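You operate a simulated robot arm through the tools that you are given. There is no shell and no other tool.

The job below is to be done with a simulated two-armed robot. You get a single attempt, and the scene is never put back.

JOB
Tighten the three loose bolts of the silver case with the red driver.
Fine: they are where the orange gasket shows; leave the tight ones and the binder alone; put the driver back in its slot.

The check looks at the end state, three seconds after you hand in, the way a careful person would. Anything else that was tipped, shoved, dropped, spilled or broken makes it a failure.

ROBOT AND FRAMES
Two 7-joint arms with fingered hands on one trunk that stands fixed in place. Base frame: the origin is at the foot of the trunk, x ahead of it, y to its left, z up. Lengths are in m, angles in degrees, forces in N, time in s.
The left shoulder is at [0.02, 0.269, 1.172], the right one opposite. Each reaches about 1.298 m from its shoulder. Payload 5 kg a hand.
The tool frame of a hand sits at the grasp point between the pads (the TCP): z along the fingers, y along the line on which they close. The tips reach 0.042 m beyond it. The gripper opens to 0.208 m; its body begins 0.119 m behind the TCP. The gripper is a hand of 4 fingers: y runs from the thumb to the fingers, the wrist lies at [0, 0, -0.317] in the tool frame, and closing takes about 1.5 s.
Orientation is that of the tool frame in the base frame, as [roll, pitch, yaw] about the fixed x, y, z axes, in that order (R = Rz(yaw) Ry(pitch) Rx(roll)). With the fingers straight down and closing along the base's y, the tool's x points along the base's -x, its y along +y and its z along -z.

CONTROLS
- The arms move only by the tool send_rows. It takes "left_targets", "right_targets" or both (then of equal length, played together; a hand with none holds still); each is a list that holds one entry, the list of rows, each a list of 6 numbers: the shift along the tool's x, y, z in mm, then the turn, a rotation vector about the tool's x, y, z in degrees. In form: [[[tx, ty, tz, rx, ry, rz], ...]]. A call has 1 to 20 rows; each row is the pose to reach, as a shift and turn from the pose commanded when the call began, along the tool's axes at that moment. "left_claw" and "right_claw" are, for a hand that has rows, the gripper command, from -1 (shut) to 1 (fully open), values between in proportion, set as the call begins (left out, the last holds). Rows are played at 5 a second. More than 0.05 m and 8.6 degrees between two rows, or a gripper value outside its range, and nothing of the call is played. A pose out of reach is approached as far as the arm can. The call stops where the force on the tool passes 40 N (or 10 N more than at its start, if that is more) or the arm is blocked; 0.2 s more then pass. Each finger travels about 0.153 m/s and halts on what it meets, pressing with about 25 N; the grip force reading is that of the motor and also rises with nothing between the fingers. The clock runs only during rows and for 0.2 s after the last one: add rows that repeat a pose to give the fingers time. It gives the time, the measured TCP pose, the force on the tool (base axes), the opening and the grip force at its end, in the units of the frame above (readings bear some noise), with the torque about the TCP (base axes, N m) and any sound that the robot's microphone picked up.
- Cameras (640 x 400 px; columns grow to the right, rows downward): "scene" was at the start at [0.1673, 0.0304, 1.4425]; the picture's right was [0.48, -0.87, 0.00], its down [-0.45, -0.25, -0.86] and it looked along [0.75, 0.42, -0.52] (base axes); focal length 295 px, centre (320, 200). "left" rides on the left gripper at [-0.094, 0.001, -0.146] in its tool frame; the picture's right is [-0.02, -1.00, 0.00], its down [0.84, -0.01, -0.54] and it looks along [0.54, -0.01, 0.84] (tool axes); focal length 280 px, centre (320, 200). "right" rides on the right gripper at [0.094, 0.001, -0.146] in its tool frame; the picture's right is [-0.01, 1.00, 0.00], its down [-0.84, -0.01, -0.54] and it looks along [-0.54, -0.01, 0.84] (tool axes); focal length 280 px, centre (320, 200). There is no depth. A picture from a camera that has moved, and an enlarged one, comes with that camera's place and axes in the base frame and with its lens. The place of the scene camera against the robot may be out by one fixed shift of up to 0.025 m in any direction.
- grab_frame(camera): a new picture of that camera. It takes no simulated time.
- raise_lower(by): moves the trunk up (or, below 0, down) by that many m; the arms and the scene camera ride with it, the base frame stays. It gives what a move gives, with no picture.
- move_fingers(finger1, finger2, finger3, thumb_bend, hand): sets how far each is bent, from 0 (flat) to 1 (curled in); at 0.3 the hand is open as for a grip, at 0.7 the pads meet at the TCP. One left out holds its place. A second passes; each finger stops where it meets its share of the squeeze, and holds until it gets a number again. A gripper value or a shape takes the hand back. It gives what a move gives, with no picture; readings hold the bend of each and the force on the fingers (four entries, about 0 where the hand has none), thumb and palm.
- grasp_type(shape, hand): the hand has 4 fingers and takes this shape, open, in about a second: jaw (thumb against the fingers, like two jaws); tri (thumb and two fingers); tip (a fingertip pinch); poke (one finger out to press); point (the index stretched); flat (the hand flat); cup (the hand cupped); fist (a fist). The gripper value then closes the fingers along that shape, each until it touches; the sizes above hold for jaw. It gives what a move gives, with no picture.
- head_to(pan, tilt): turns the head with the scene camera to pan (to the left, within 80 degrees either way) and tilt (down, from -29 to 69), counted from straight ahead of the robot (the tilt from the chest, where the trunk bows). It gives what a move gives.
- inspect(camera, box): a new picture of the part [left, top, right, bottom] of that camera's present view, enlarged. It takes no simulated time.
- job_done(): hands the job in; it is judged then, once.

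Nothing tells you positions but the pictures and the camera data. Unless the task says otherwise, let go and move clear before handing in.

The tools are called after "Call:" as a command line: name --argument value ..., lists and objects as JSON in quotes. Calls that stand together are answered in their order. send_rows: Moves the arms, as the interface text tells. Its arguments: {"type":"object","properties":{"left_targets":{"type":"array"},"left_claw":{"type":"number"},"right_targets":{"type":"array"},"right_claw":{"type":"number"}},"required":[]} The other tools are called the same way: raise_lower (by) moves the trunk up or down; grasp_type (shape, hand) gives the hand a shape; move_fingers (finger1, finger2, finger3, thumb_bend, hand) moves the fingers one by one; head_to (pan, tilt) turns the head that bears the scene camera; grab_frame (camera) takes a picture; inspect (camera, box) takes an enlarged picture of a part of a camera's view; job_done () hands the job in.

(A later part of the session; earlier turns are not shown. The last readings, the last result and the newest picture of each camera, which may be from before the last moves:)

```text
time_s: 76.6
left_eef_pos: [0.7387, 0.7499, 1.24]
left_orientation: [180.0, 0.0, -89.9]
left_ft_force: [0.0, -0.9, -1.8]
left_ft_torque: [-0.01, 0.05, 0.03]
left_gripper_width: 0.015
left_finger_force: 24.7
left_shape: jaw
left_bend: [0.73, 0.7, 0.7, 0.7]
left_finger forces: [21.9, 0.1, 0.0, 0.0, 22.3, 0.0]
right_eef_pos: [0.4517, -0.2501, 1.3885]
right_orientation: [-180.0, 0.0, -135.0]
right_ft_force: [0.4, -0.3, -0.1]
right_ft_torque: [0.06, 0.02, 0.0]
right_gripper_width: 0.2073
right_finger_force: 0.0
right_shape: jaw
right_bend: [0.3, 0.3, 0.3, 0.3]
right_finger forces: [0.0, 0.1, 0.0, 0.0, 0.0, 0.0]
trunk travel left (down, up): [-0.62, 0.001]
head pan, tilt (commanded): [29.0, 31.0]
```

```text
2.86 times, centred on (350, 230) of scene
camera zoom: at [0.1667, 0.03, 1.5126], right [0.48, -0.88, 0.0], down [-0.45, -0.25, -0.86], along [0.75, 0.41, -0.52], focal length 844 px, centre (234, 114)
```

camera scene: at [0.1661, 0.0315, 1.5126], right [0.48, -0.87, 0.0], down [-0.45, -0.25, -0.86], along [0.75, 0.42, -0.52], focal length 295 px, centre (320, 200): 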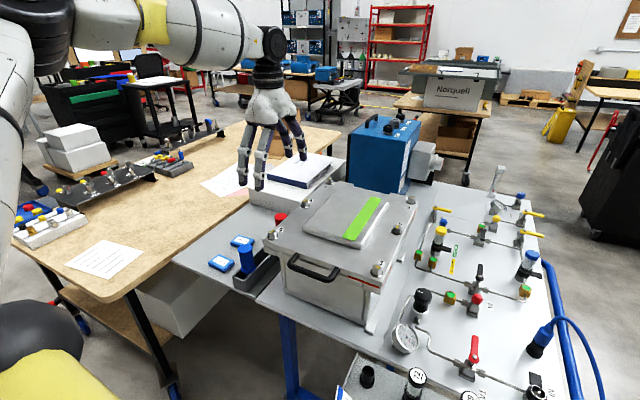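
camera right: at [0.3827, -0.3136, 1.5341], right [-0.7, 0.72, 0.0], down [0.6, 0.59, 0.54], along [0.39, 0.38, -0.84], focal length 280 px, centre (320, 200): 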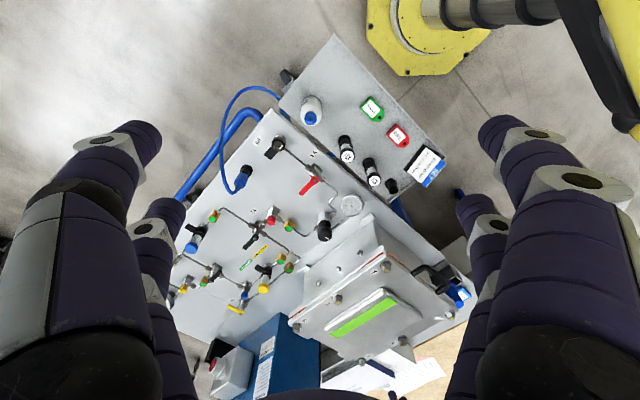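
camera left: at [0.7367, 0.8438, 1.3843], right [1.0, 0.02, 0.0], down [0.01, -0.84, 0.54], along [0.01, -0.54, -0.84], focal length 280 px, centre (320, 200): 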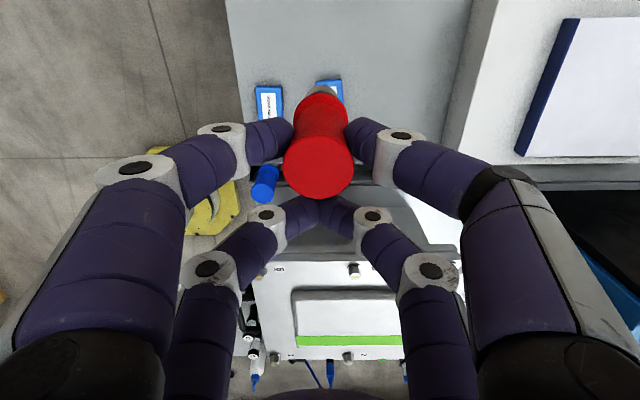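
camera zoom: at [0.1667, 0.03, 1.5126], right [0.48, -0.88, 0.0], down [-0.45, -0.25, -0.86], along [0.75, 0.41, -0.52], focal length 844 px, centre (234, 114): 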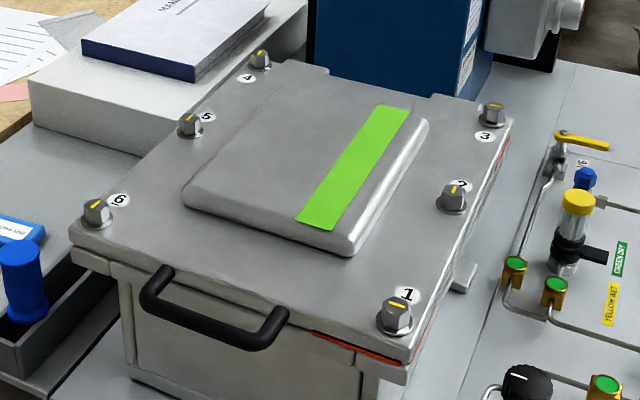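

Call:
inspect --camera "left" --box '[240, 220, 420, 320]'

Call:
inspect --camera "scene" --box '[320, 180, 350, 210]'

Call:
inspect --camera "right" --box '[380, 320, 440, 370]'

Call:
inspect --camera "left" --box '[260, 80, 380, 220]'

```text
3.56 times, centred on (330, 270) of left
camera zoom: at [0.7367, 0.8438, 1.3843], right [1.0, 0.02, 0.0], down [0.01, -0.84, 0.54], along [0.01, -0.54, -0.84], focal length 997 px, centre (284, -49)
```

zoom: 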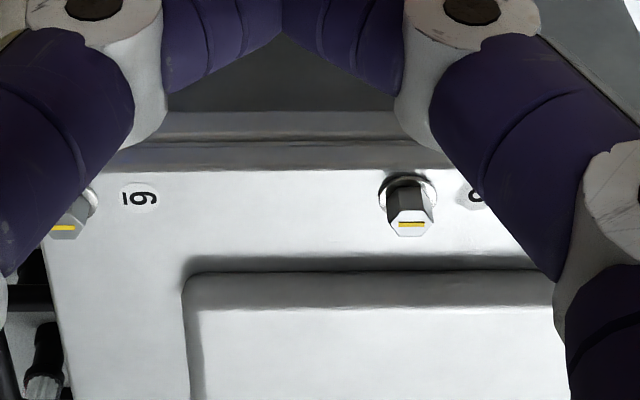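

```text
13.33 times, centred on (335, 195) of scene
camera zoom: at [0.1667, 0.03, 1.5126], right [0.48, -0.88, 0.0], down [-0.45, -0.25, -0.86], along [0.75, 0.41, -0.52], focal length 3939 px, centre (120, 267)
```

zoom: 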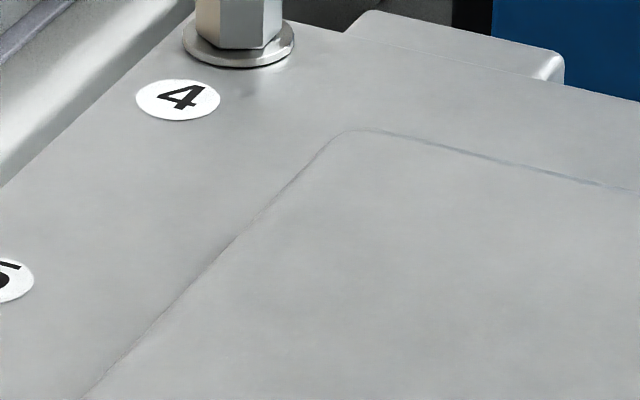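

```text
8.00 times, centred on (410, 345) of right
camera zoom: at [0.3832, -0.3153, 1.5337], right [-0.7, 0.72, 0.0], down [0.6, 0.59, 0.54], along [0.39, 0.38, -0.84], focal length 2243 px, centre (-400, -960)
```

zoom: 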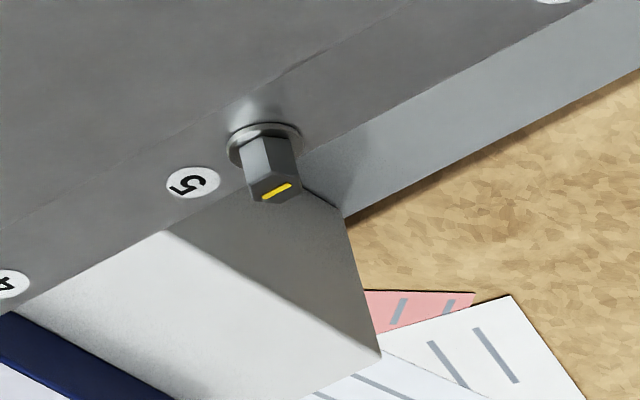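

```text
2.86 times, centred on (320, 150) of left
camera zoom: at [0.7367, 0.8438, 1.3843], right [1.0, 0.02, 0.0], down [0.01, -0.84, 0.54], along [0.01, -0.54, -0.84], focal length 801 px, centre (320, 343)
```

zoom: 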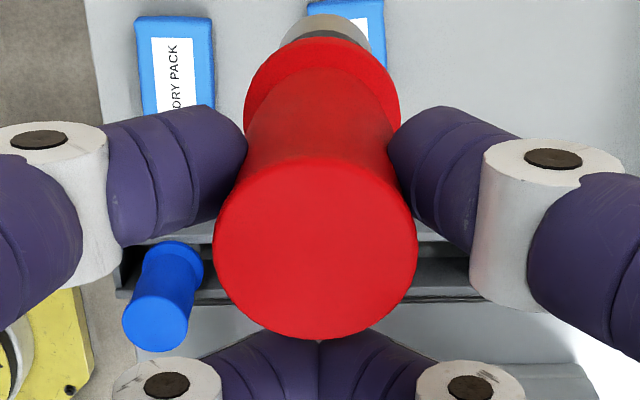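

Bolt 5 is tight: its mark lies along x and the orange strip there is gone. Next is bolt 1; I'll carry the driver over at a safe height and turn to about yaw −51, where the socket should match its hex.

Call:
send_rows --left_targets '[[[43, 6, 0, 0, 0, -2.8], [86, 12, 0, 0, 0, -5.6], [129, 18, 0, 0, 0, -8.4], [172, 24, 0, 0, 0, -11.1], [215, 29, 0, 0, 0, -13.9], [258, 35, 0, 0, 0, -16.7], [300, 41, 0, 0, 0, -19.5], [343, 47, 0, 0, 0, -22.3], [386, 53, 0, 0, 0, -25], [429, 59, 0, 0, 0, -27.9], [472, 65, 0, 0, 0, -30.6], [515, 71, 0, 0, 0, -33.4], [558, 77, 0, 0, 0, -36.2], [601, 82.5, 10, 0, 0, -39], [601, 82.5, 25, 0, 0, -39], [601, 82.5, 30, 0, 0, -39], [601, 82.5, 30, 0, 0, -39]]]'

Call:
grab_frame --camera "scene"

Call:
grab_frame --camera "right"

Call:
grab_frame --camera "left"

```text
time_s: 80.2
left_eef_pos: [0.6342, 0.1924, 1.2069]
left_orientation: [180.0, 0.0, -50.9]
left_ft_force: [-0.3, 0.8, -1.6]
left_ft_torque: [-0.02, -0.04, 0.0]
left_gripper_width: 0.0151
left_finger_force: 24.6
left_shape: jaw
left_bend: [0.73, 0.7, 0.7, 0.7]
left_finger forces: [21.9, 0.0, 0.1, 0.0, 22.1, 0.1]
left hand out of reach, approached as far as the arm can: row 13, 14, 15, 16, 17
right_eef_pos: [0.4501, -0.2501, 1.3888]
right_orientation: [180.0, -0.1, -135.0]
right_ft_force: [0.2, 0.6, -0.5]
right_ft_torque: [-0.05, -0.01, 0.04]
right_gripper_width: 0.2081
right_finger_force: 0.1
right_shape: jaw
right_bend: [0.3, 0.3, 0.3, 0.3]
right_finger forces: [0.0, 0.0, 0.1, 0.1, 0.0, 0.0]
trunk travel left (down, up): [-0.62, 0.001]
head pan, tilt (commanded): [29.0, 31.0]
```

```text
taken
camera scene: at [0.1662, 0.0307, 1.5127], right [0.48, -0.87, 0.0], down [-0.45, -0.25, -0.86], along [0.75, 0.42, -0.52], focal length 295 px, centre (320, 200)
```

scene: 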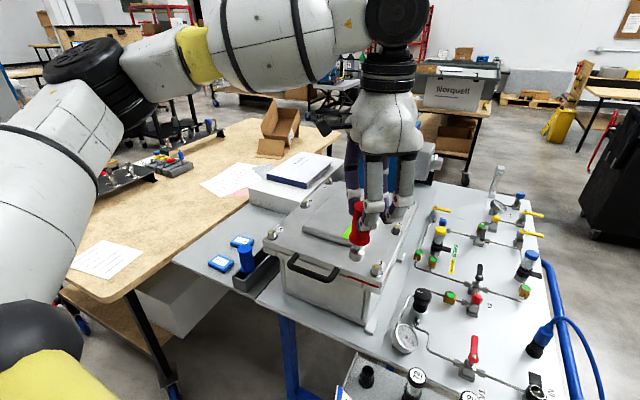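

```text
taken
camera right: at [0.3827, -0.3146, 1.534], right [-0.7, 0.72, 0.0], down [0.6, 0.59, 0.54], along [0.39, 0.38, -0.84], focal length 280 px, centre (320, 200)
```

right: 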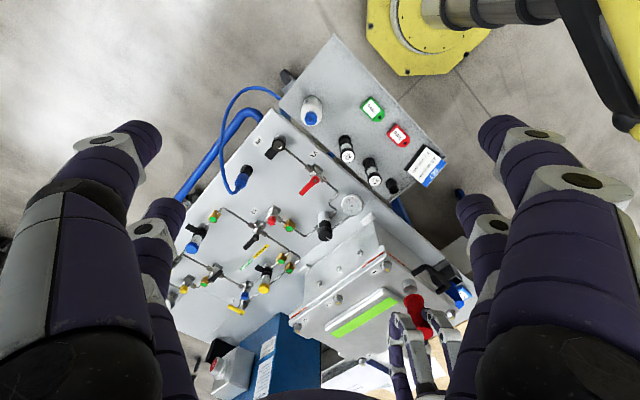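

```text
taken
camera left: at [0.572, 0.264, 1.3518], right [0.77, 0.64, 0.0], down [0.54, -0.65, 0.54], along [0.35, -0.41, -0.84], focal length 280 px, centre (320, 200)
```

left: 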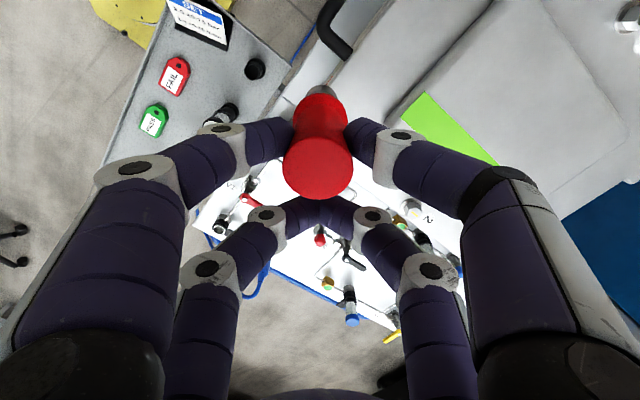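

The arm hit a joint limit at that yaw this far to the right, so I'll turn on to yaw −111 (one hex step further) and then move over bolt 1.

Call:
send_rows --left_targets '[[[0, 0, -3, 0, 0, 7.5], [0, 0, -3, 0, 0, 15], [0, 0, -3, 0, 0, 22.5], [0, 0, -3, 0, 0, 30], [8, 9, -3, 0, 0, 37.5], [17, 18, -3, 0, 0, 45], [25, 27, -3, 0, 0, 52.5], [33.6, 36.8, -3, 0, 0, 60], [33.6, 36.8, -3, 0, 0, 60]]]'

Call:
inspect --camera "scene" --box '[335, 200, 425, 290]'

Call:
inspect --camera "right" --box '[360, 240, 440, 320]'

Call:
grab_frame --camera "left"

```text
time_s: 82.2
left_eef_pos: [0.6216, 0.199, 1.2487]
left_orientation: [-179.9, 0.0, -109.7]
left_ft_force: [-2.9, -0.9, -1.7]
left_ft_torque: [-0.07, -0.29, -0.01]
left_gripper_width: 0.0152
left_finger_force: 24.5
left_shape: jaw
left_bend: [0.73, 0.7, 0.7, 0.7]
left_finger forces: [21.9, 0.0, 0.0, 0.0, 22.2, 0.0]
left hand out of reach, approached as far as the arm can: row 5, 6, 7, 8, 9
right_eef_pos: [0.4473, -0.2476, 1.3903]
right_orientation: [-179.8, 0.1, -134.8]
right_ft_force: [-1.9, 0.7, 0.9]
right_ft_torque: [-0.1, -0.34, 0.02]
right_gripper_width: 0.2078
right_finger_force: 0.0
right_shape: jaw
right_bend: [0.3, 0.3, 0.3, 0.3]
right_finger forces: [0.0, 0.0, 0.0, 0.0, 0.0, 0.0]
trunk travel left (down, up): [-0.62, 0.001]
head pan, tilt (commanded): [29.0, 31.0]
```

```text
4.44 times, centred on (380, 245) of scene
camera zoom: at [0.1632, 0.0318, 1.5131], right [0.48, -0.87, 0.0], down [-0.45, -0.25, -0.86], along [0.75, 0.42, -0.51], focal length 1313 px, centre (53, 0)
```

zoom: 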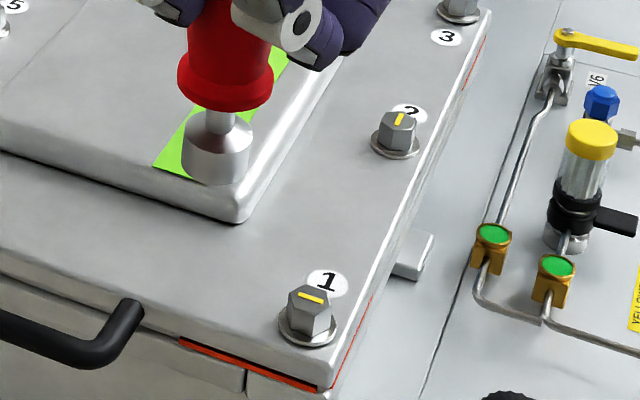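

```text
5.00 times, centred on (400, 280) of right
camera zoom: at [0.3792, -0.3133, 1.5357], right [-0.7, 0.72, 0.0], down [0.6, 0.59, 0.54], along [0.39, 0.38, -0.84], focal length 1402 px, centre (-80, -200)
```

zoom: 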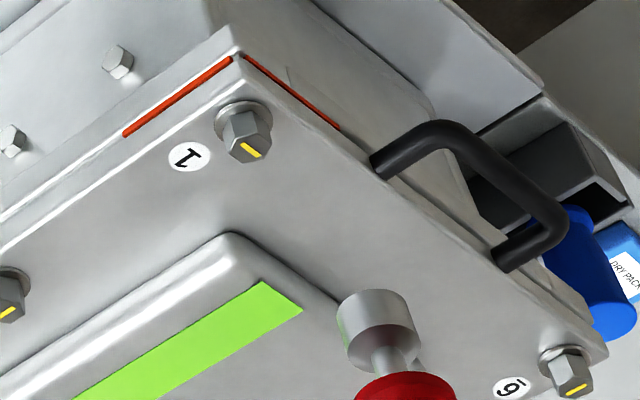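

```text
taken
camera left: at [0.6493, 0.2881, 1.3951], right [0.95, -0.32, 0.0], down [-0.27, -0.8, 0.54], along [-0.17, -0.51, -0.84], focal length 280 px, centre (320, 200)
```

left: 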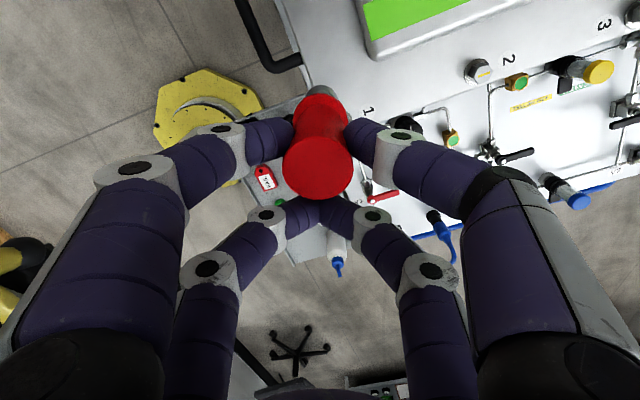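

The limit is the arm folding too close to its shoulder (wrist nearer than about 0.68 m). Lowering the trunk fixes that, so I'll raise the left hand first and then lower the trunk by 0.15 m.

Call:
send_rows --left_targets '[[[0, 0, -35, 0, 0, 0], [0, 0, -70, 0, 0, 0], [0, 0, -105, 0, 0, 0], [0, 0, -140, 0, 0, 0], [0, 0, -170, 0, 0, 0], [0, 0, -170, 0, 0, 0]]]'

Call:
raise_lower --by -0.15

Call:
grab_frame --camera "scene"

Call:
grab_frame --camera "right"

Call:
grab_frame --camera "left"

```text
time_s: 83.6
left_eef_pos: [0.6003, 0.2395, 1.3926]
left_orientation: [179.8, -0.1, -110.8]
left_ft_force: [1.0, 0.0, -2.4]
left_ft_torque: [-0.12, 0.11, 0.02]
left_gripper_width: 0.0153
left_finger_force: 24.9
left_shape: jaw
left_bend: [0.73, 0.7, 0.7, 0.7]
left_finger forces: [21.7, 0.1, 0.1, 0.0, 22.1, 0.0]
left hand out of reach, approached as far as the arm can: row 1, 2, 3, 4, 5, 6
right_eef_pos: [0.4515, -0.2492, 1.388]
right_orientation: [180.0, -0.1, -134.9]
right_ft_force: [1.0, -0.1, 0.2]
right_ft_torque: [-0.07, 0.1, -0.02]
right_gripper_width: 0.2078
right_finger_force: 0.0
right_shape: jaw
right_bend: [0.3, 0.3, 0.3, 0.3]
right_finger forces: [0.0, 0.0, 0.0, 0.1, 0.0, 0.1]
trunk travel left (down, up): [-0.62, 0.001]
head pan, tilt (commanded): [29.0, 31.0]
```

```text
time_s: 85.3
left_eef_pos: [0.6011, 0.2385, 1.2454]
left_orientation: [-179.8, -0.2, -110.8]
left_ft_force: [-0.6, 0.3, -1.4]
left_ft_torque: [-0.09, -0.07, -0.01]
left_gripper_width: 0.015
left_finger_force: 25.1
left_shape: jaw
left_bend: [0.73, 0.7, 0.7, 0.7]
left_finger forces: [21.7, 0.0, 0.0, 0.1, 21.9, 0.0]
right_eef_pos: [0.4491, -0.2496, 1.2375]
right_orientation: [-180.0, 0.1, -135.1]
right_ft_force: [-0.6, 0.7, 0.4]
right_ft_torque: [-0.02, -0.12, -0.01]
right_gripper_width: 0.2077
right_finger_force: 0.1
right_shape: jaw
right_bend: [0.3, 0.3, 0.3, 0.3]
right_finger forces: [0.0, 0.1, 0.0, 0.1, 0.0, 0.0]
trunk travel left (down, up): [-0.47, 0.151]
head pan, tilt (commanded): [29.0, 31.0]
```

```text
taken
camera scene: at [0.1698, 0.0305, 1.3623], right [0.48, -0.87, 0.0], down [-0.45, -0.25, -0.86], along [0.75, 0.42, -0.52], focal length 295 px, centre (320, 200)
```

scene: 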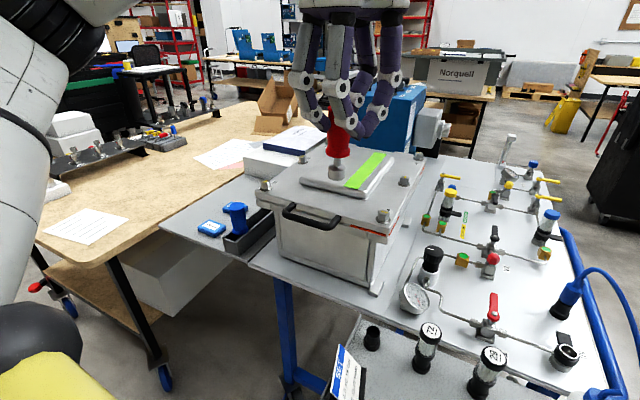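

```text
taken
camera right: at [0.3815, -0.3146, 1.3834], right [-0.7, 0.72, 0.0], down [0.6, 0.59, 0.54], along [0.39, 0.38, -0.84], focal length 280 px, centre (320, 200)
```

right: 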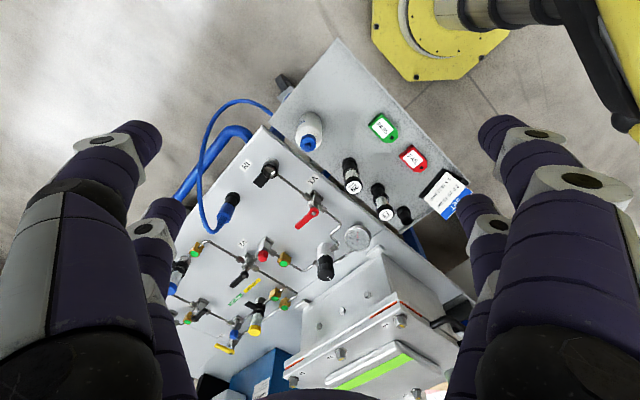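

```text
taken
camera left: at [0.6312, 0.3274, 1.3901], right [0.94, -0.34, 0.0], down [-0.29, -0.79, 0.54], along [-0.18, -0.51, -0.84], focal length 280 px, centre (320, 200)
```

left: 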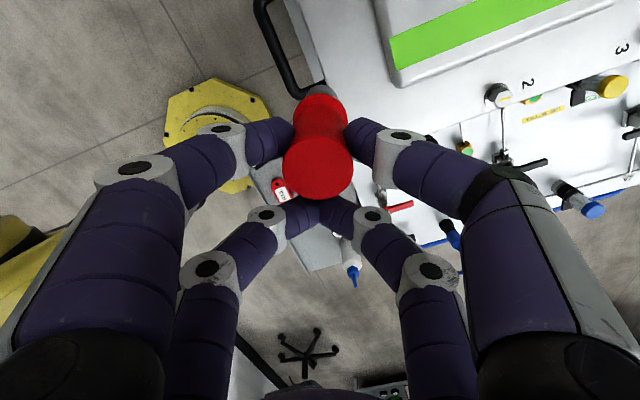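

The arm also strayed while going straight up, so the limit is one of posture rather than pure distance. With the trunk lower I'll try again to move over bolt 1 at a safe height.

Call:
send_rows --left_targets '[[[15, 2, 0, 0, 0, 0], [30, 4, 0, 0, 0, 0], [45, 6, 0, 0, 0, 0], [60, 8, 0, 0, 0, 0], [80, 10, 0, 0, 0, 0], [80, 10, 0, 0, 0, 0]]]'

Call:
grab_frame --camera "scene"

```text
time_s: 86.7
left_eef_pos: [0.5532, 0.2068, 1.2356]
left_orientation: [-179.9, -0.2, -110.7]
left_ft_force: [1.0, -0.2, -2.7]
left_ft_torque: [-0.08, 0.09, -0.02]
left_gripper_width: 0.0153
left_finger_force: 25.3
left_shape: jaw
left_bend: [0.73, 0.7, 0.7, 0.7]
left_finger forces: [21.6, 0.0, 0.0, 0.0, 22.0, 0.0]
left hand out of reach, approached as far as the arm can: row 1, 2, 3, 4, 5, 6
right_eef_pos: [0.451, -0.2487, 1.2361]
right_orientation: [-180.0, 0.0, -135.0]
right_ft_force: [0.9, -0.1, 0.2]
right_ft_torque: [-0.04, 0.02, 0.02]
right_gripper_width: 0.208
right_finger_force: 0.0
right_shape: jaw
right_bend: [0.3, 0.3, 0.3, 0.3]
right_finger forces: [0.1, 0.0, 0.1, 0.0, 0.1, 0.1]
trunk travel left (down, up): [-0.47, 0.151]
head pan, tilt (commanded): [29.0, 31.0]
```

```text
taken
camera scene: at [0.171, 0.0307, 1.3618], right [0.48, -0.87, 0.0], down [-0.45, -0.25, -0.86], along [0.75, 0.41, -0.52], focal length 295 px, centre (320, 200)
```

scene: 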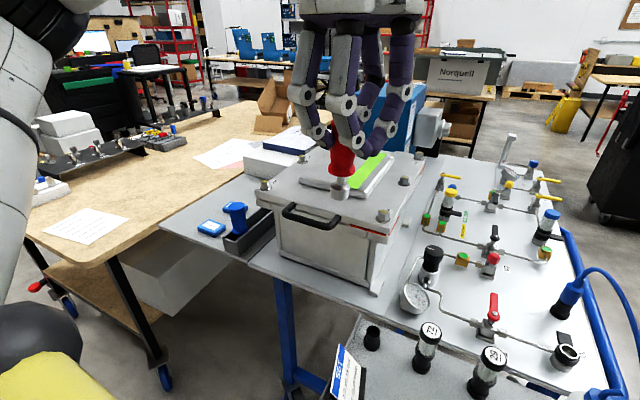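

Still blocked there. I'll raise the trunk again and try approaching the right-hand row of bolts from farther out, to learn where the arm can go.

Call:
raise_lower --by 0.15

Call:
send_rows --left_targets '[[[-35, -25, 0, 0, 0, 0], [-70, -50, 15, 0, 0, 0], [-105, -75, 30, 0, 0, 0], [-140, -110, 45, 0, 0, 0], [-150, -150, 60, 0, 0, 0], [-157, -151, 80, 0, 0, 0], [-157, -151, 100, 0, 0, 0]]]'

Call:
grab_frame --camera "scene"

```text
time_s: 88.5
left_eef_pos: [0.5517, 0.2091, 1.3908]
left_orientation: [-179.4, 0.0, -110.7]
left_ft_force: [-0.1, 0.3, -2.3]
left_ft_torque: [-0.03, 0.0, 0.0]
left_gripper_width: 0.0152
left_finger_force: 24.7
left_shape: jaw
left_bend: [0.73, 0.7, 0.7, 0.7]
left_finger forces: [21.6, 0.1, 0.0, 0.1, 22.0, 0.0]
right_eef_pos: [0.4516, -0.2499, 1.3863]
right_orientation: [180.0, 0.0, -135.1]
right_ft_force: [-0.6, 0.2, 0.2]
right_ft_torque: [0.02, -0.02, 0.0]
right_gripper_width: 0.2078
right_finger_force: 0.2
right_shape: jaw
right_bend: [0.3, 0.3, 0.3, 0.3]
right_finger forces: [0.1, 0.1, 0.1, 0.1, 0.0, 0.0]
trunk travel left (down, up): [-0.62, 0.001]
head pan, tilt (commanded): [29.0, 31.0]
```

```text
refused: row 4 steps farther than a row can; nothing moved
```

```text
taken
camera scene: at [0.1663, 0.0304, 1.5124], right [0.48, -0.87, 0.0], down [-0.45, -0.25, -0.86], along [0.75, 0.42, -0.52], focal length 295 px, centre (320, 200)
```

scene: 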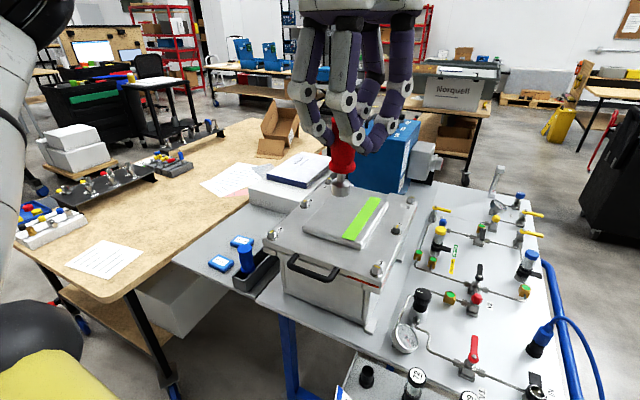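

Call:
send_rows --left_targets '[[[-22, -18, 0, 0, 0, 0], [-44, -36, 0, 0, 0, 0], [-65, -55, 15, 0, 0, 0], [-87, -73, 30, 0, 0, 0], [-109, -91, 50, 0, 0, 0], [-131, -110, 70, 0, 0, 0], [-152, -128, 90, 0, 0, 0], [-174, -146, 110, 0, 0, 0]]]'

Call:
send_rows --left_targets '[[[0, -30, 0, 0, 0, 0], [20, -55, 0, 0, 0, 0], [45, -80, 0, 0, 0, 0], [75, -90, 0, 0, 0, 0], [105, -80, 0, 0, 0, 0], [105, -80, 0, 0, 0, 0]]]'

Call:
grab_frame --camera "scene"

```text
time_s: 90.3
left_eef_pos: [0.7541, 0.3181, 1.2807]
left_orientation: [-179.3, -0.2, -110.7]
left_ft_force: [0.9, 0.4, -2.6]
left_ft_torque: [-0.13, 0.11, 0.0]
left_gripper_width: 0.015
left_finger_force: 24.9
left_shape: jaw
left_bend: [0.73, 0.7, 0.7, 0.7]
left_finger forces: [21.4, 0.0, 0.1, 0.1, 21.7, 0.0]
right_eef_pos: [0.4524, -0.2494, 1.3861]
right_orientation: [180.0, -0.1, -134.9]
right_ft_force: [1.7, 0.2, -0.4]
right_ft_torque: [-0.05, 0.18, -0.01]
right_gripper_width: 0.2078
right_finger_force: 0.1
right_shape: jaw
right_bend: [0.3, 0.3, 0.3, 0.3]
right_finger forces: [0.0, 0.0, 0.1, 0.0, 0.0, 0.0]
trunk travel left (down, up): [-0.62, 0.001]
head pan, tilt (commanded): [29.0, 31.0]
```

```text
time_s: 91.7
left_eef_pos: [0.7386, 0.2761, 1.2559]
left_orientation: [-179.2, -0.2, -110.7]
left_ft_force: [-0.3, -0.6, -2.3]
left_ft_torque: [-0.04, -0.08, -0.01]
left_gripper_width: 0.0151
left_finger_force: 25.1
left_shape: jaw
left_bend: [0.73, 0.7, 0.7, 0.7]
left_finger forces: [21.2, 0.1, 0.1, 0.1, 21.6, 0.1]
left hand out of reach, approached as far as the arm can: row 1, 2, 3, 4, 5, 6
right_eef_pos: [0.451, -0.249, 1.3865]
right_orientation: [179.9, 0.0, -135.0]
right_ft_force: [0.2, 0.2, 0.8]
right_ft_torque: [-0.01, -0.07, 0.01]
right_gripper_width: 0.208
right_finger_force: 0.0
right_shape: jaw
right_bend: [0.3, 0.3, 0.3, 0.3]
right_finger forces: [0.0, 0.1, 0.0, 0.0, 0.1, 0.1]
trunk travel left (down, up): [-0.62, 0.001]
head pan, tilt (commanded): [29.0, 31.0]
```

```text
taken
camera scene: at [0.1658, 0.0306, 1.5127], right [0.48, -0.87, 0.0], down [-0.45, -0.25, -0.86], along [0.75, 0.42, -0.52], focal length 295 px, centre (320, 200)
```

scene: 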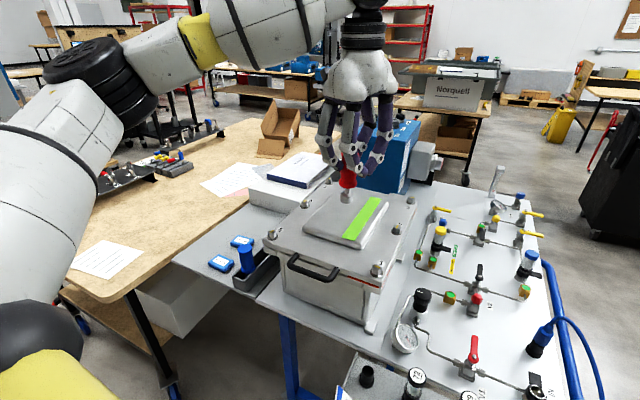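

The arm seems caught in an awkward elbow posture. I'll bring it back to the left where it moved freely, turning the hand towards its home direction, and then approach the right row again from there.

Call:
send_rows --left_targets '[[[-10, 0, 0, 0.28, 0.75, 0], [-45, 3, 0, 0.28, 0.75, 0], [-90, 7, 0, 0.28, 0.75, 0], [-135, 11, 0, 0.28, 0.75, 0], [-180, 16, 0, 0.28, 0.75, 0], [-231, 21, 3, 0.28, 0.75, 0], [-231, 21, 6, 0.28, 0.75, 0]]]'

Call:
send_rows --left_targets '[[[0, 0, 0, 0, 0, 7.7], [0, 0, 0, 0, 0, 15.4], [0, 0, 0, 0, 0, 23.1], [0, 0, 0, 0, 0, 30.8], [0, 0, 0, 0, 0, 38.5], [0, 0, 0, 0, 0, 46.2], [0, 0, 0, 0, 0, 53.9], [0, 0, 0, 0, 0, 61.6], [0, 0, 0, 0, 0, 69.3], [0, 0, 0, 0, 0, 77], [0, 0, 0, 0, 0, 84.3]]]'

Call:
grab_frame --camera "scene"

```text
refused: row 6 steps farther than a row can; nothing moved
```

```text
time_s: 94.1
left_eef_pos: [0.7398, 0.2782, 1.2586]
left_orientation: [-179.8, 0.8, 164.9]
left_ft_force: [0.3, -0.2, -1.8]
left_ft_torque: [-0.01, 0.01, 0.01]
left_gripper_width: 0.0153
left_finger_force: 25.4
left_shape: jaw
left_bend: [0.73, 0.7, 0.7, 0.7]
left_finger forces: [21.1, 0.0, 0.0, 0.0, 21.5, 0.1]
right_eef_pos: [0.4499, -0.2503, 1.387]
right_orientation: [180.0, -0.1, -135.1]
right_ft_force: [-0.5, 0.0, 0.4]
right_ft_torque: [0.01, 0.03, 0.01]
right_gripper_width: 0.2081
right_finger_force: 0.1
right_shape: jaw
right_bend: [0.3, 0.3, 0.3, 0.3]
right_finger forces: [0.0, 0.1, 0.0, 0.0, 0.0, 0.0]
trunk travel left (down, up): [-0.62, 0.001]
head pan, tilt (commanded): [29.0, 31.0]
```

```text
taken
camera scene: at [0.1663, 0.0304, 1.5126], right [0.48, -0.87, 0.0], down [-0.45, -0.25, -0.86], along [0.75, 0.42, -0.52], focal length 295 px, centre (320, 200)
```

scene: 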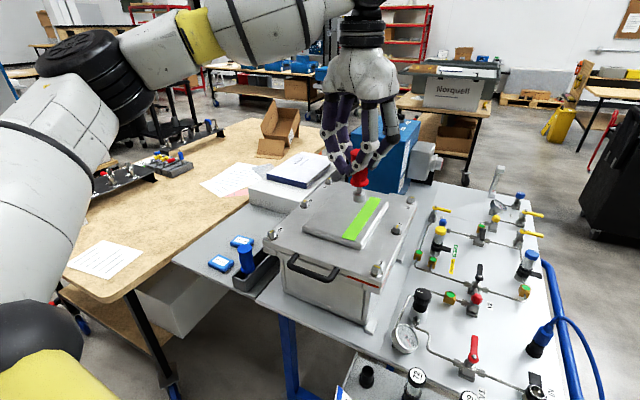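

Call:
send_rows --left_targets '[[[-4, -15, 8, -0.21, -0.77, 0], [-8, -30, 16, -0.21, -0.77, 0], [-12, -45, 24, -0.21, -0.77, 0], [-16, -60, 32, -0.21, -0.77, 0], [-20, -75, 40, -0.21, -0.77, 0], [-20, -75, 40, -0.21, -0.77, 0]]]'

```text
time_s: 95.5
left_eef_pos: [0.7168, 0.2522, 1.2338]
left_orientation: [180.0, 1.4, 165.1]
left_ft_force: [0.1, 0.6, -1.1]
left_ft_torque: [0.01, -0.01, -0.02]
left_gripper_width: 0.0152
left_finger_force: 25.1
left_shape: jaw
left_bend: [0.73, 0.7, 0.7, 0.7]
left_finger forces: [21.4, 0.1, 0.1, 0.0, 21.6, 0.0]
left hand out of reach, approached as far as the arm can: row 1, 2, 3, 4, 5, 6
right_eef_pos: [0.4494, -0.2494, 1.3867]
right_orientation: [179.9, 0.1, -135.0]
right_ft_force: [-0.6, -0.7, 0.4]
right_ft_torque: [0.03, -0.03, 0.0]
right_gripper_width: 0.2082
right_finger_force: 0.1
right_shape: jaw
right_bend: [0.3, 0.3, 0.3, 0.3]
right_finger forces: [0.0, 0.0, 0.0, 0.0, 0.1, 0.1]
trunk travel left (down, up): [-0.62, 0.001]
head pan, tilt (commanded): [29.0, 31.0]
```

The wrist bend is what limits it: the hand stands too high above the elbow, so a lower grip on the handle will help on the right row. I'll use bolt 5 (already tight) as a stand to regrasp: first back over it, hovering.

Call:
send_rows --left_targets '[[[0, 39, 0, -0.36, -1.35, 2], [-1, 78, 0, -0.36, -1.35, 4], [-3, 117, 5, -0.36, -1.35, 6], [-5, 156, 10, -0.36, -1.35, 8], [-6, 195, 20, -0.36, -1.35, 10], [-7.7, 233.7, 34, -0.36, -1.35, 11.1], [-7.7, 233.7, 34, -0.36, -1.35, 11.1]]]'

Call:
inspect --camera "scene" --box '[270, 140, 350, 220]'

Call:
inspect --camera "right" --box '[385, 320, 445, 380]'

Call:
inspect --camera "left" --box '[260, 60, 380, 210]'

```text
time_s: 97.1
left_eef_pos: [0.7856, 0.4748, 1.1994]
left_orientation: [179.2, 2.8, 153.8]
left_ft_force: [-1.1, -0.6, -0.6]
left_ft_torque: [0.11, -0.01, 0.01]
left_gripper_width: 0.0153
left_finger_force: 25.0
left_shape: jaw
left_bend: [0.73, 0.7, 0.7, 0.7]
left_finger forces: [20.7, 0.0, 0.0, 0.1, 21.3, 0.1]
right_eef_pos: [0.4485, -0.2503, 1.3865]
right_orientation: [179.9, 0.1, -135.0]
right_ft_force: [-0.6, -0.9, 0.2]
right_ft_torque: [0.06, -0.08, 0.0]
right_gripper_width: 0.2077
right_finger_force: 0.1
right_shape: jaw
right_bend: [0.3, 0.3, 0.3, 0.3]
right_finger forces: [0.0, 0.0, 0.1, 0.0, 0.0, 0.0]
trunk travel left (down, up): [-0.62, 0.001]
head pan, tilt (commanded): [29.0, 31.0]
```

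```text
5.00 times, centred on (310, 180) of scene
camera zoom: at [0.1654, 0.0296, 1.5128], right [0.48, -0.88, 0.0], down [-0.45, -0.25, -0.86], along [0.75, 0.42, -0.51], focal length 1477 px, centre (370, 300)
```

zoom: 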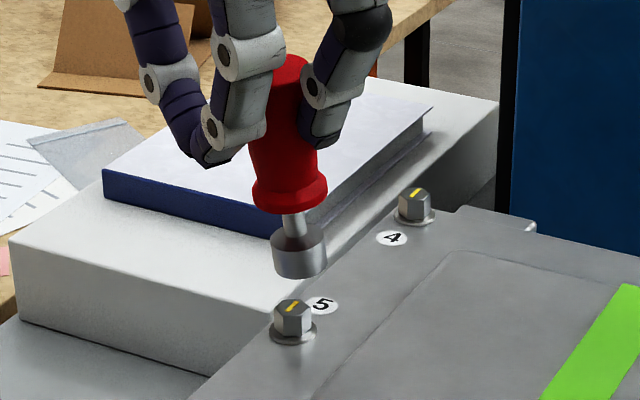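

```text
6.67 times, centred on (415, 350) of right
camera zoom: at [0.3813, -0.3158, 1.5328], right [-0.7, 0.72, 0.0], down [0.6, 0.59, 0.54], along [0.39, 0.38, -0.84], focal length 1869 px, centre (-313, -800)
```

zoom: 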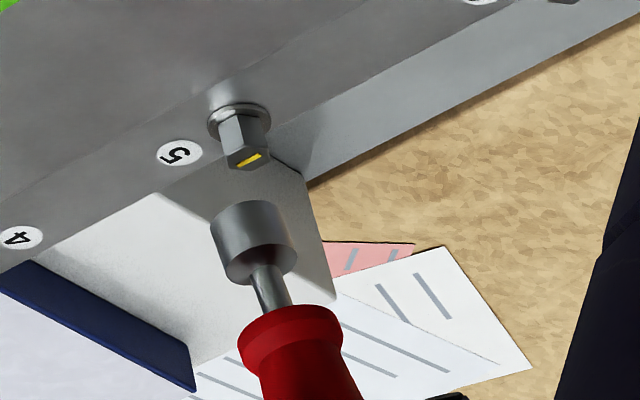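

```text
2.67 times, centred on (320, 135) of left
camera zoom: at [0.8616, 0.4364, 1.3492], right [-0.43, -0.9, -0.01], down [-0.79, 0.36, 0.5], along [-0.44, 0.22, -0.87], focal length 748 px, centre (320, 373)
```

zoom: 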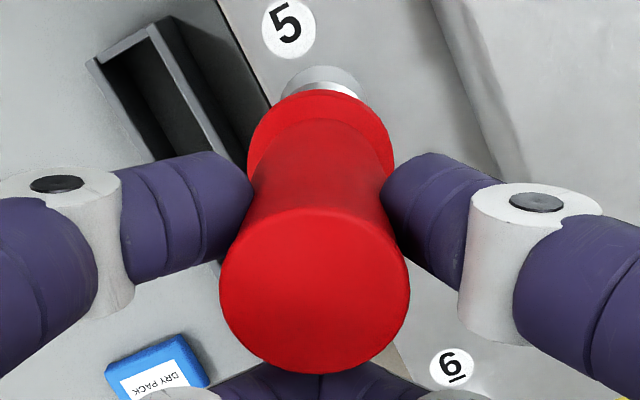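

I corrected the tilt the wrong way; the hand now leans about 2.9°. I'll straighten it and look again.

Call:
send_rows --left_targets '[[[0, 0, 0, 0.4, 1.4, 0], [0, 0, 0, 0.8, 2.8, 0], [0, 0, 0, 0.8, 2.8, 0]]]'

Call:
inspect --camera "scene" --box '[270, 140, 350, 220]'

Call:
inspect --camera "right" --box '[385, 320, 445, 380]'

```text
time_s: 97.9
left_eef_pos: [0.7848, 0.4765, 1.1991]
left_orientation: [-180.0, -0.3, 153.8]
left_ft_force: [-0.4, -1.0, -1.6]
left_ft_torque: [0.06, 0.0, -0.01]
left_gripper_width: 0.0152
left_finger_force: 24.5
left_shape: jaw
left_bend: [0.73, 0.7, 0.7, 0.7]
left_finger forces: [20.8, 0.1, 0.1, 0.1, 21.2, 0.0]
right_eef_pos: [0.4497, -0.2501, 1.3852]
right_orientation: [-180.0, -0.1, -135.0]
right_ft_force: [-0.6, 0.1, 0.3]
right_ft_torque: [0.01, 0.0, 0.01]
right_gripper_width: 0.2078
right_finger_force: 0.1
right_shape: jaw
right_bend: [0.3, 0.3, 0.3, 0.3]
right_finger forces: [0.0, 0.1, 0.0, 0.0, 0.0, 0.0]
trunk travel left (down, up): [-0.62, 0.001]
head pan, tilt (commanded): [29.0, 31.0]
```

```text
5.00 times, centred on (310, 180) of scene
camera zoom: at [0.1662, 0.0303, 1.5126], right [0.48, -0.87, 0.0], down [-0.45, -0.25, -0.86], along [0.75, 0.42, -0.52], focal length 1477 px, centre (370, 300)
```

zoom: 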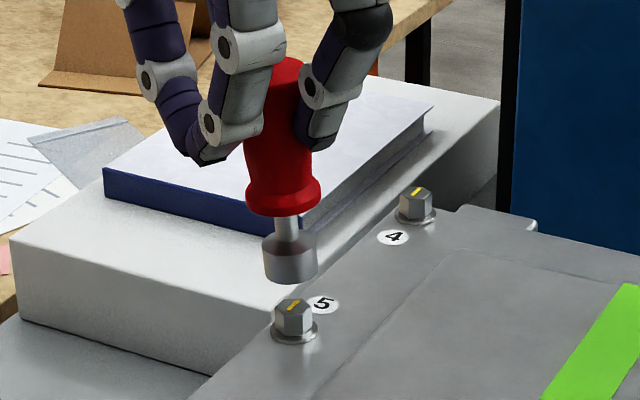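

```text
6.67 times, centred on (415, 350) of right
camera zoom: at [0.3823, -0.3148, 1.5326], right [-0.7, 0.72, 0.0], down [0.6, 0.59, 0.54], along [0.39, 0.38, -0.84], focal length 1869 px, centre (-313, -800)
```

zoom: 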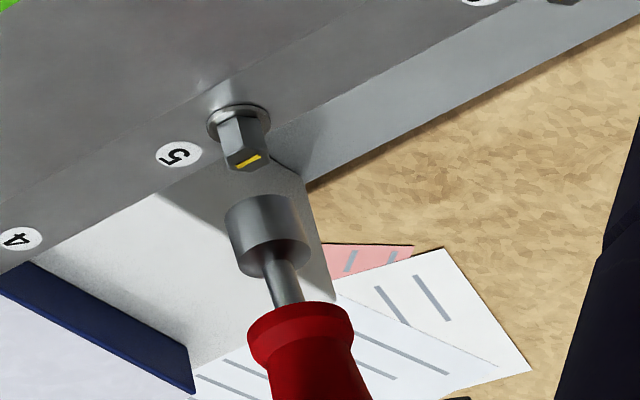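

Call:
send_rows --left_targets '[[[0, 0, 6, 0, 0, 0], [0, 0, 12, 0, 0, 0], [0, 0, 17, 0, 0, 0], [0, 0, 17, 0, 0, 0]]]'

Call:
inspect --camera "scene" --box '[290, 180, 330, 220]'

Call:
inspect --camera "right" --box '[395, 325, 435, 365]'

```text
time_s: 98.9
left_eef_pos: [0.7853, 0.4768, 1.1825]
left_orientation: [180.0, -0.1, 154.0]
left_ft_force: [0.8, -0.3, -2.9]
left_ft_torque: [0.04, 0.04, -0.02]
left_gripper_width: 0.0153
left_finger_force: 25.2
left_shape: jaw
left_bend: [0.73, 0.7, 0.7, 0.7]
left_finger forces: [20.8, 0.0, 0.0, 0.0, 21.0, 0.0]
right_eef_pos: [0.4497, -0.2499, 1.3863]
right_orientation: [-180.0, 0.0, -135.0]
right_ft_force: [-0.2, 0.6, 0.8]
right_ft_torque: [0.0, -0.01, 0.0]
right_gripper_width: 0.2077
right_finger_force: 0.1
right_shape: jaw
right_bend: [0.3, 0.3, 0.3, 0.3]
right_finger forces: [0.1, 0.0, 0.0, 0.1, 0.0, 0.0]
trunk travel left (down, up): [-0.62, 0.001]
head pan, tilt (commanded): [29.0, 31.0]
```

```text
10.00 times, centred on (310, 200) of scene
camera zoom: at [0.1663, 0.0303, 1.5126], right [0.48, -0.87, 0.0], down [-0.45, -0.25, -0.86], along [0.75, 0.42, -0.52], focal length 2954 px, centre (420, 200)
```

zoom: 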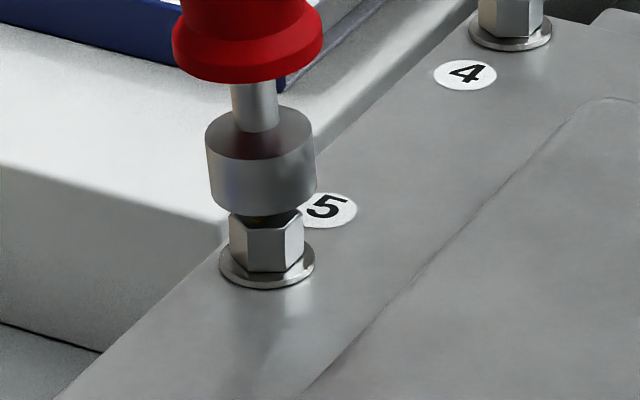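

```text
10.00 times, centred on (415, 345) of right
camera zoom: at [0.3823, -0.3148, 1.5327], right [-0.7, 0.72, 0.0], down [0.6, 0.59, 0.54], along [0.39, 0.38, -0.84], focal length 2804 px, centre (-630, -1250)
```

zoom: 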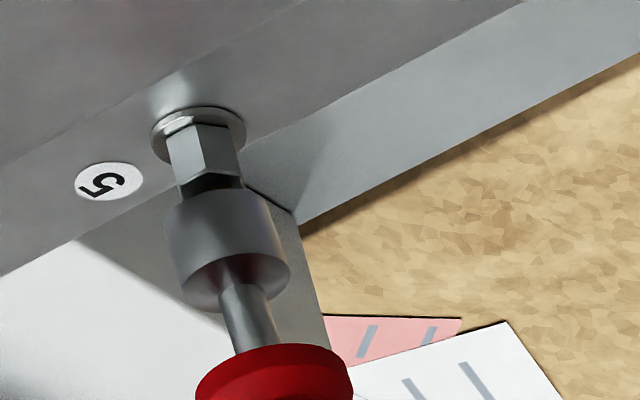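

Aligned within a millimetre, 8 mm above. I'll lower the socket onto bolt 5's hex.

Call:
send_rows --left_targets '[[[-0.6, -0.4, 4, 0, 0, 0], [-0.6, -0.4, 8, 0, 0, 0], [-0.6, -0.4, 11, 0, 0, 0], [-0.6, -0.4, 11, 0, 0, 0]]]'

```text
time_s: 99.9
left_eef_pos: [0.7859, 0.4741, 1.1732]
left_orientation: [180.0, -0.1, 153.8]
left_ft_force: [2.4, 0.0, 16.7]
left_ft_torque: [-0.16, -0.46, 0.05]
left_gripper_width: 0.0163
left_finger_force: 24.5
left_shape: jaw
left_bend: [0.74, 0.7, 0.7, 0.71]
left_finger forces: [25.5, 0.0, 0.0, 0.0, 25.1, 0.0]
right_eef_pos: [0.4491, -0.2505, 1.3868]
right_orientation: [180.0, 0.0, -134.9]
right_ft_force: [-0.5, -0.3, 1.7]
right_ft_torque: [-0.01, 0.0, 0.0]
right_gripper_width: 0.2077
right_finger_force: 0.0
right_shape: jaw
right_bend: [0.3, 0.3, 0.3, 0.3]
right_finger forces: [0.0, 0.0, 0.0, 0.0, 0.0, 0.0]
trunk travel left (down, up): [-0.62, 0.001]
head pan, tilt (commanded): [29.0, 31.0]
```

The socket rests on the head without dropping, so the hex isn't matched yet. I'll turn clockwise only (the tight direction) with light pressure until it drops.

Call:
send_rows --left_targets '[[[0, 1.95, 0, 0, 0, 4], [-0.2, 3.9, 0, 0, 0, 8], [-0.5, 5.8, 0, 0, 0, 12], [-0.95, 7.7, 0, 0, 0, 16], [-0.95, 7.7, 0, 0, 0, 16]]]'

Call:
inspect --camera "scene" --box '[290, 180, 330, 220]'

Call:
inspect --camera "right" --box '[395, 325, 435, 365]'

```text
time_s: 101.1
left_eef_pos: [0.7904, 0.4828, 1.1715]
left_orientation: [-180.0, -0.3, 137.9]
left_ft_force: [-1.3, -1.0, 10.0]
left_ft_torque: [-0.29, -0.09, 0.24]
left_gripper_width: 0.0169
left_finger_force: 24.7
left_shape: jaw
left_bend: [0.73, 0.7, 0.7, 0.71]
left_finger forces: [23.4, 0.1, 0.0, 0.1, 27.5, 0.1]
right_eef_pos: [0.4504, -0.2499, 1.3871]
right_orientation: [-179.9, 0.0, -134.9]
right_ft_force: [-0.5, -0.4, -0.3]
right_ft_torque: [0.02, 0.01, -0.03]
right_gripper_width: 0.2077
right_finger_force: 0.1
right_shape: jaw
right_bend: [0.3, 0.3, 0.3, 0.3]
right_finger forces: [0.0, 0.0, 0.0, 0.0, 0.1, 0.0]
trunk travel left (down, up): [-0.62, 0.001]
head pan, tilt (commanded): [29.0, 31.0]
```

```text
10.00 times, centred on (310, 200) of scene
camera zoom: at [0.1656, 0.03, 1.5127], right [0.48, -0.87, 0.0], down [-0.45, -0.25, -0.86], along [0.75, 0.42, -0.52], focal length 2954 px, centre (420, 200)
```

zoom: 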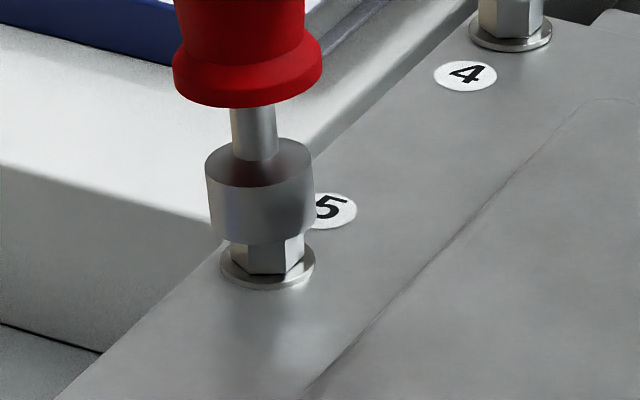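

```text
10.00 times, centred on (415, 345) of right
camera zoom: at [0.3817, -0.3151, 1.5327], right [-0.7, 0.72, 0.0], down [0.6, 0.59, 0.54], along [0.39, 0.38, -0.84], focal length 2804 px, centre (-630, -1250)
```

zoom: 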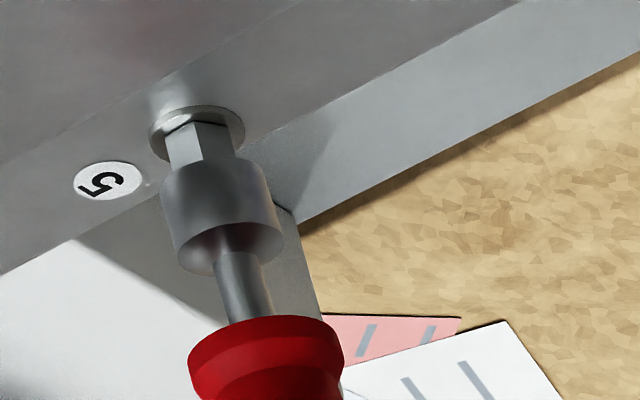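

Call:
send_rows --left_targets '[[[-1.4, -0.5, 0, 0, 0, 0], [-1.4, 1.45, 0.5, 0, 0, 4], [-1.6, 3.4, 0.5, 0, 0, 8], [-1.9, 5.3, 0.5, 0, 0, 12], [-2.35, 7.2, 0.5, 0, 0, 16], [-2.9, 9.1, 0.5, 0, 0, 20], [-3.6, 10.9, 0.5, 0, 0, 24], [-3.6, 10.9, 0.5, 0, 0, 24]]]'

Call:
inspect --camera "scene" --box '[290, 180, 330, 220]'

```text
time_s: 102.9
left_eef_pos: [0.8, 0.4893, 1.1711]
left_orientation: [-179.9, -0.1, 113.8]
left_ft_force: [-0.2, -1.0, 8.0]
left_ft_torque: [-0.31, 0.03, 0.03]
left_gripper_width: 0.0168
left_finger_force: 25.2
left_shape: jaw
left_bend: [0.73, 0.7, 0.7, 0.71]
left_finger forces: [23.8, 0.1, 0.1, 0.1, 26.0, 0.0]
right_eef_pos: [0.4499, -0.2487, 1.3872]
right_orientation: [180.0, 0.0, -135.0]
right_ft_force: [-0.5, -0.7, 0.1]
right_ft_torque: [-0.01, 0.0, -0.04]
right_gripper_width: 0.2079
right_finger_force: 0.1
right_shape: jaw
right_bend: [0.3, 0.3, 0.3, 0.3]
right_finger forces: [0.0, 0.0, 0.1, 0.0, 0.0, 0.0]
trunk travel left (down, up): [-0.62, 0.001]
head pan, tilt (commanded): [29.0, 31.0]
```

```text
10.00 times, centred on (310, 200) of scene
camera zoom: at [0.1658, 0.0301, 1.5127], right [0.48, -0.87, 0.0], down [-0.45, -0.25, -0.86], along [0.75, 0.42, -0.52], focal length 2954 px, centre (420, 200)
```

zoom: 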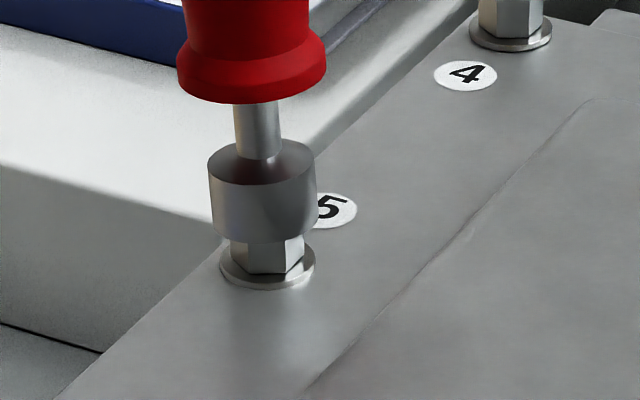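

Call:
send_rows --left_targets '[[[-0.4, 1.5, 0.3, 0, 0, 4], [-0.7, 3.4, 0.6, 0, 0, 8], [-1.0, 5.3, 0.6, 0, 0, 12], [-1.5, 7.2, 0.6, 0, 0, 16], [-2.0, 9.1, 0.6, 0, 0, 20], [-2.0, 9.1, 0.6, 0, 0, 20]]]'

Call:
inspect --camera "scene" --box '[290, 180, 330, 220]'

Call:
inspect --camera "right" --box '[395, 325, 435, 365]'

```text
time_s: 104.3
left_eef_pos: [0.8088, 0.4898, 1.1708]
left_orientation: [-179.9, 0.0, 93.8]
left_ft_force: [-1.1, -0.6, -0.5]
left_ft_torque: [0.02, 0.17, 0.01]
left_gripper_width: 0.0162
left_finger_force: 25.1
left_shape: jaw
left_bend: [0.73, 0.7, 0.7, 0.71]
left_finger forces: [21.4, 0.0, 0.0, 0.1, 23.0, 0.0]
right_eef_pos: [0.4496, -0.2487, 1.3865]
right_orientation: [-180.0, 0.0, -135.0]
right_ft_force: [0.2, -0.2, -0.2]
right_ft_torque: [0.01, -0.03, -0.03]
right_gripper_width: 0.2079
right_finger_force: 0.0
right_shape: jaw
right_bend: [0.3, 0.3, 0.3, 0.3]
right_finger forces: [0.0, 0.0, 0.0, 0.1, 0.0, 0.0]
trunk travel left (down, up): [-0.62, 0.001]
head pan, tilt (commanded): [29.0, 31.0]
```

```text
10.00 times, centred on (310, 200) of scene
camera zoom: at [0.1662, 0.0305, 1.5126], right [0.48, -0.87, 0.0], down [-0.45, -0.25, -0.86], along [0.75, 0.42, -0.52], focal length 2954 px, centre (420, 200)
```

zoom: 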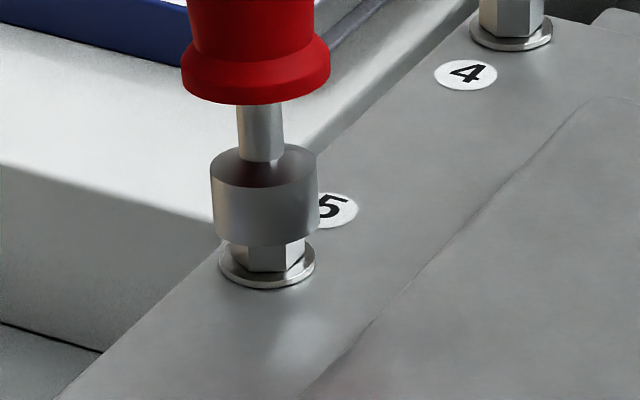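

```text
10.00 times, centred on (415, 345) of right
camera zoom: at [0.3823, -0.3146, 1.5327], right [-0.7, 0.72, 0.0], down [0.6, 0.59, 0.54], along [0.39, 0.38, -0.84], focal length 2804 px, centre (-630, -1250)
```

zoom: 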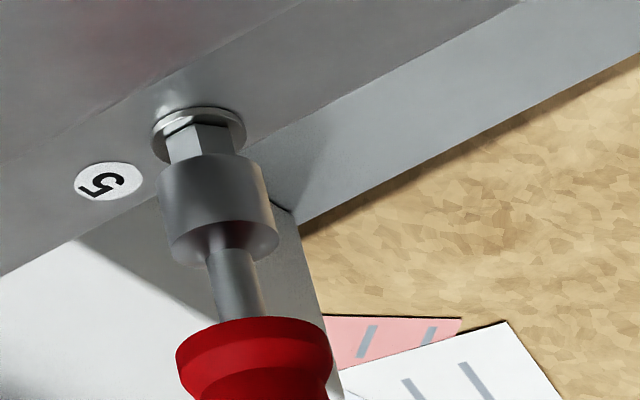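

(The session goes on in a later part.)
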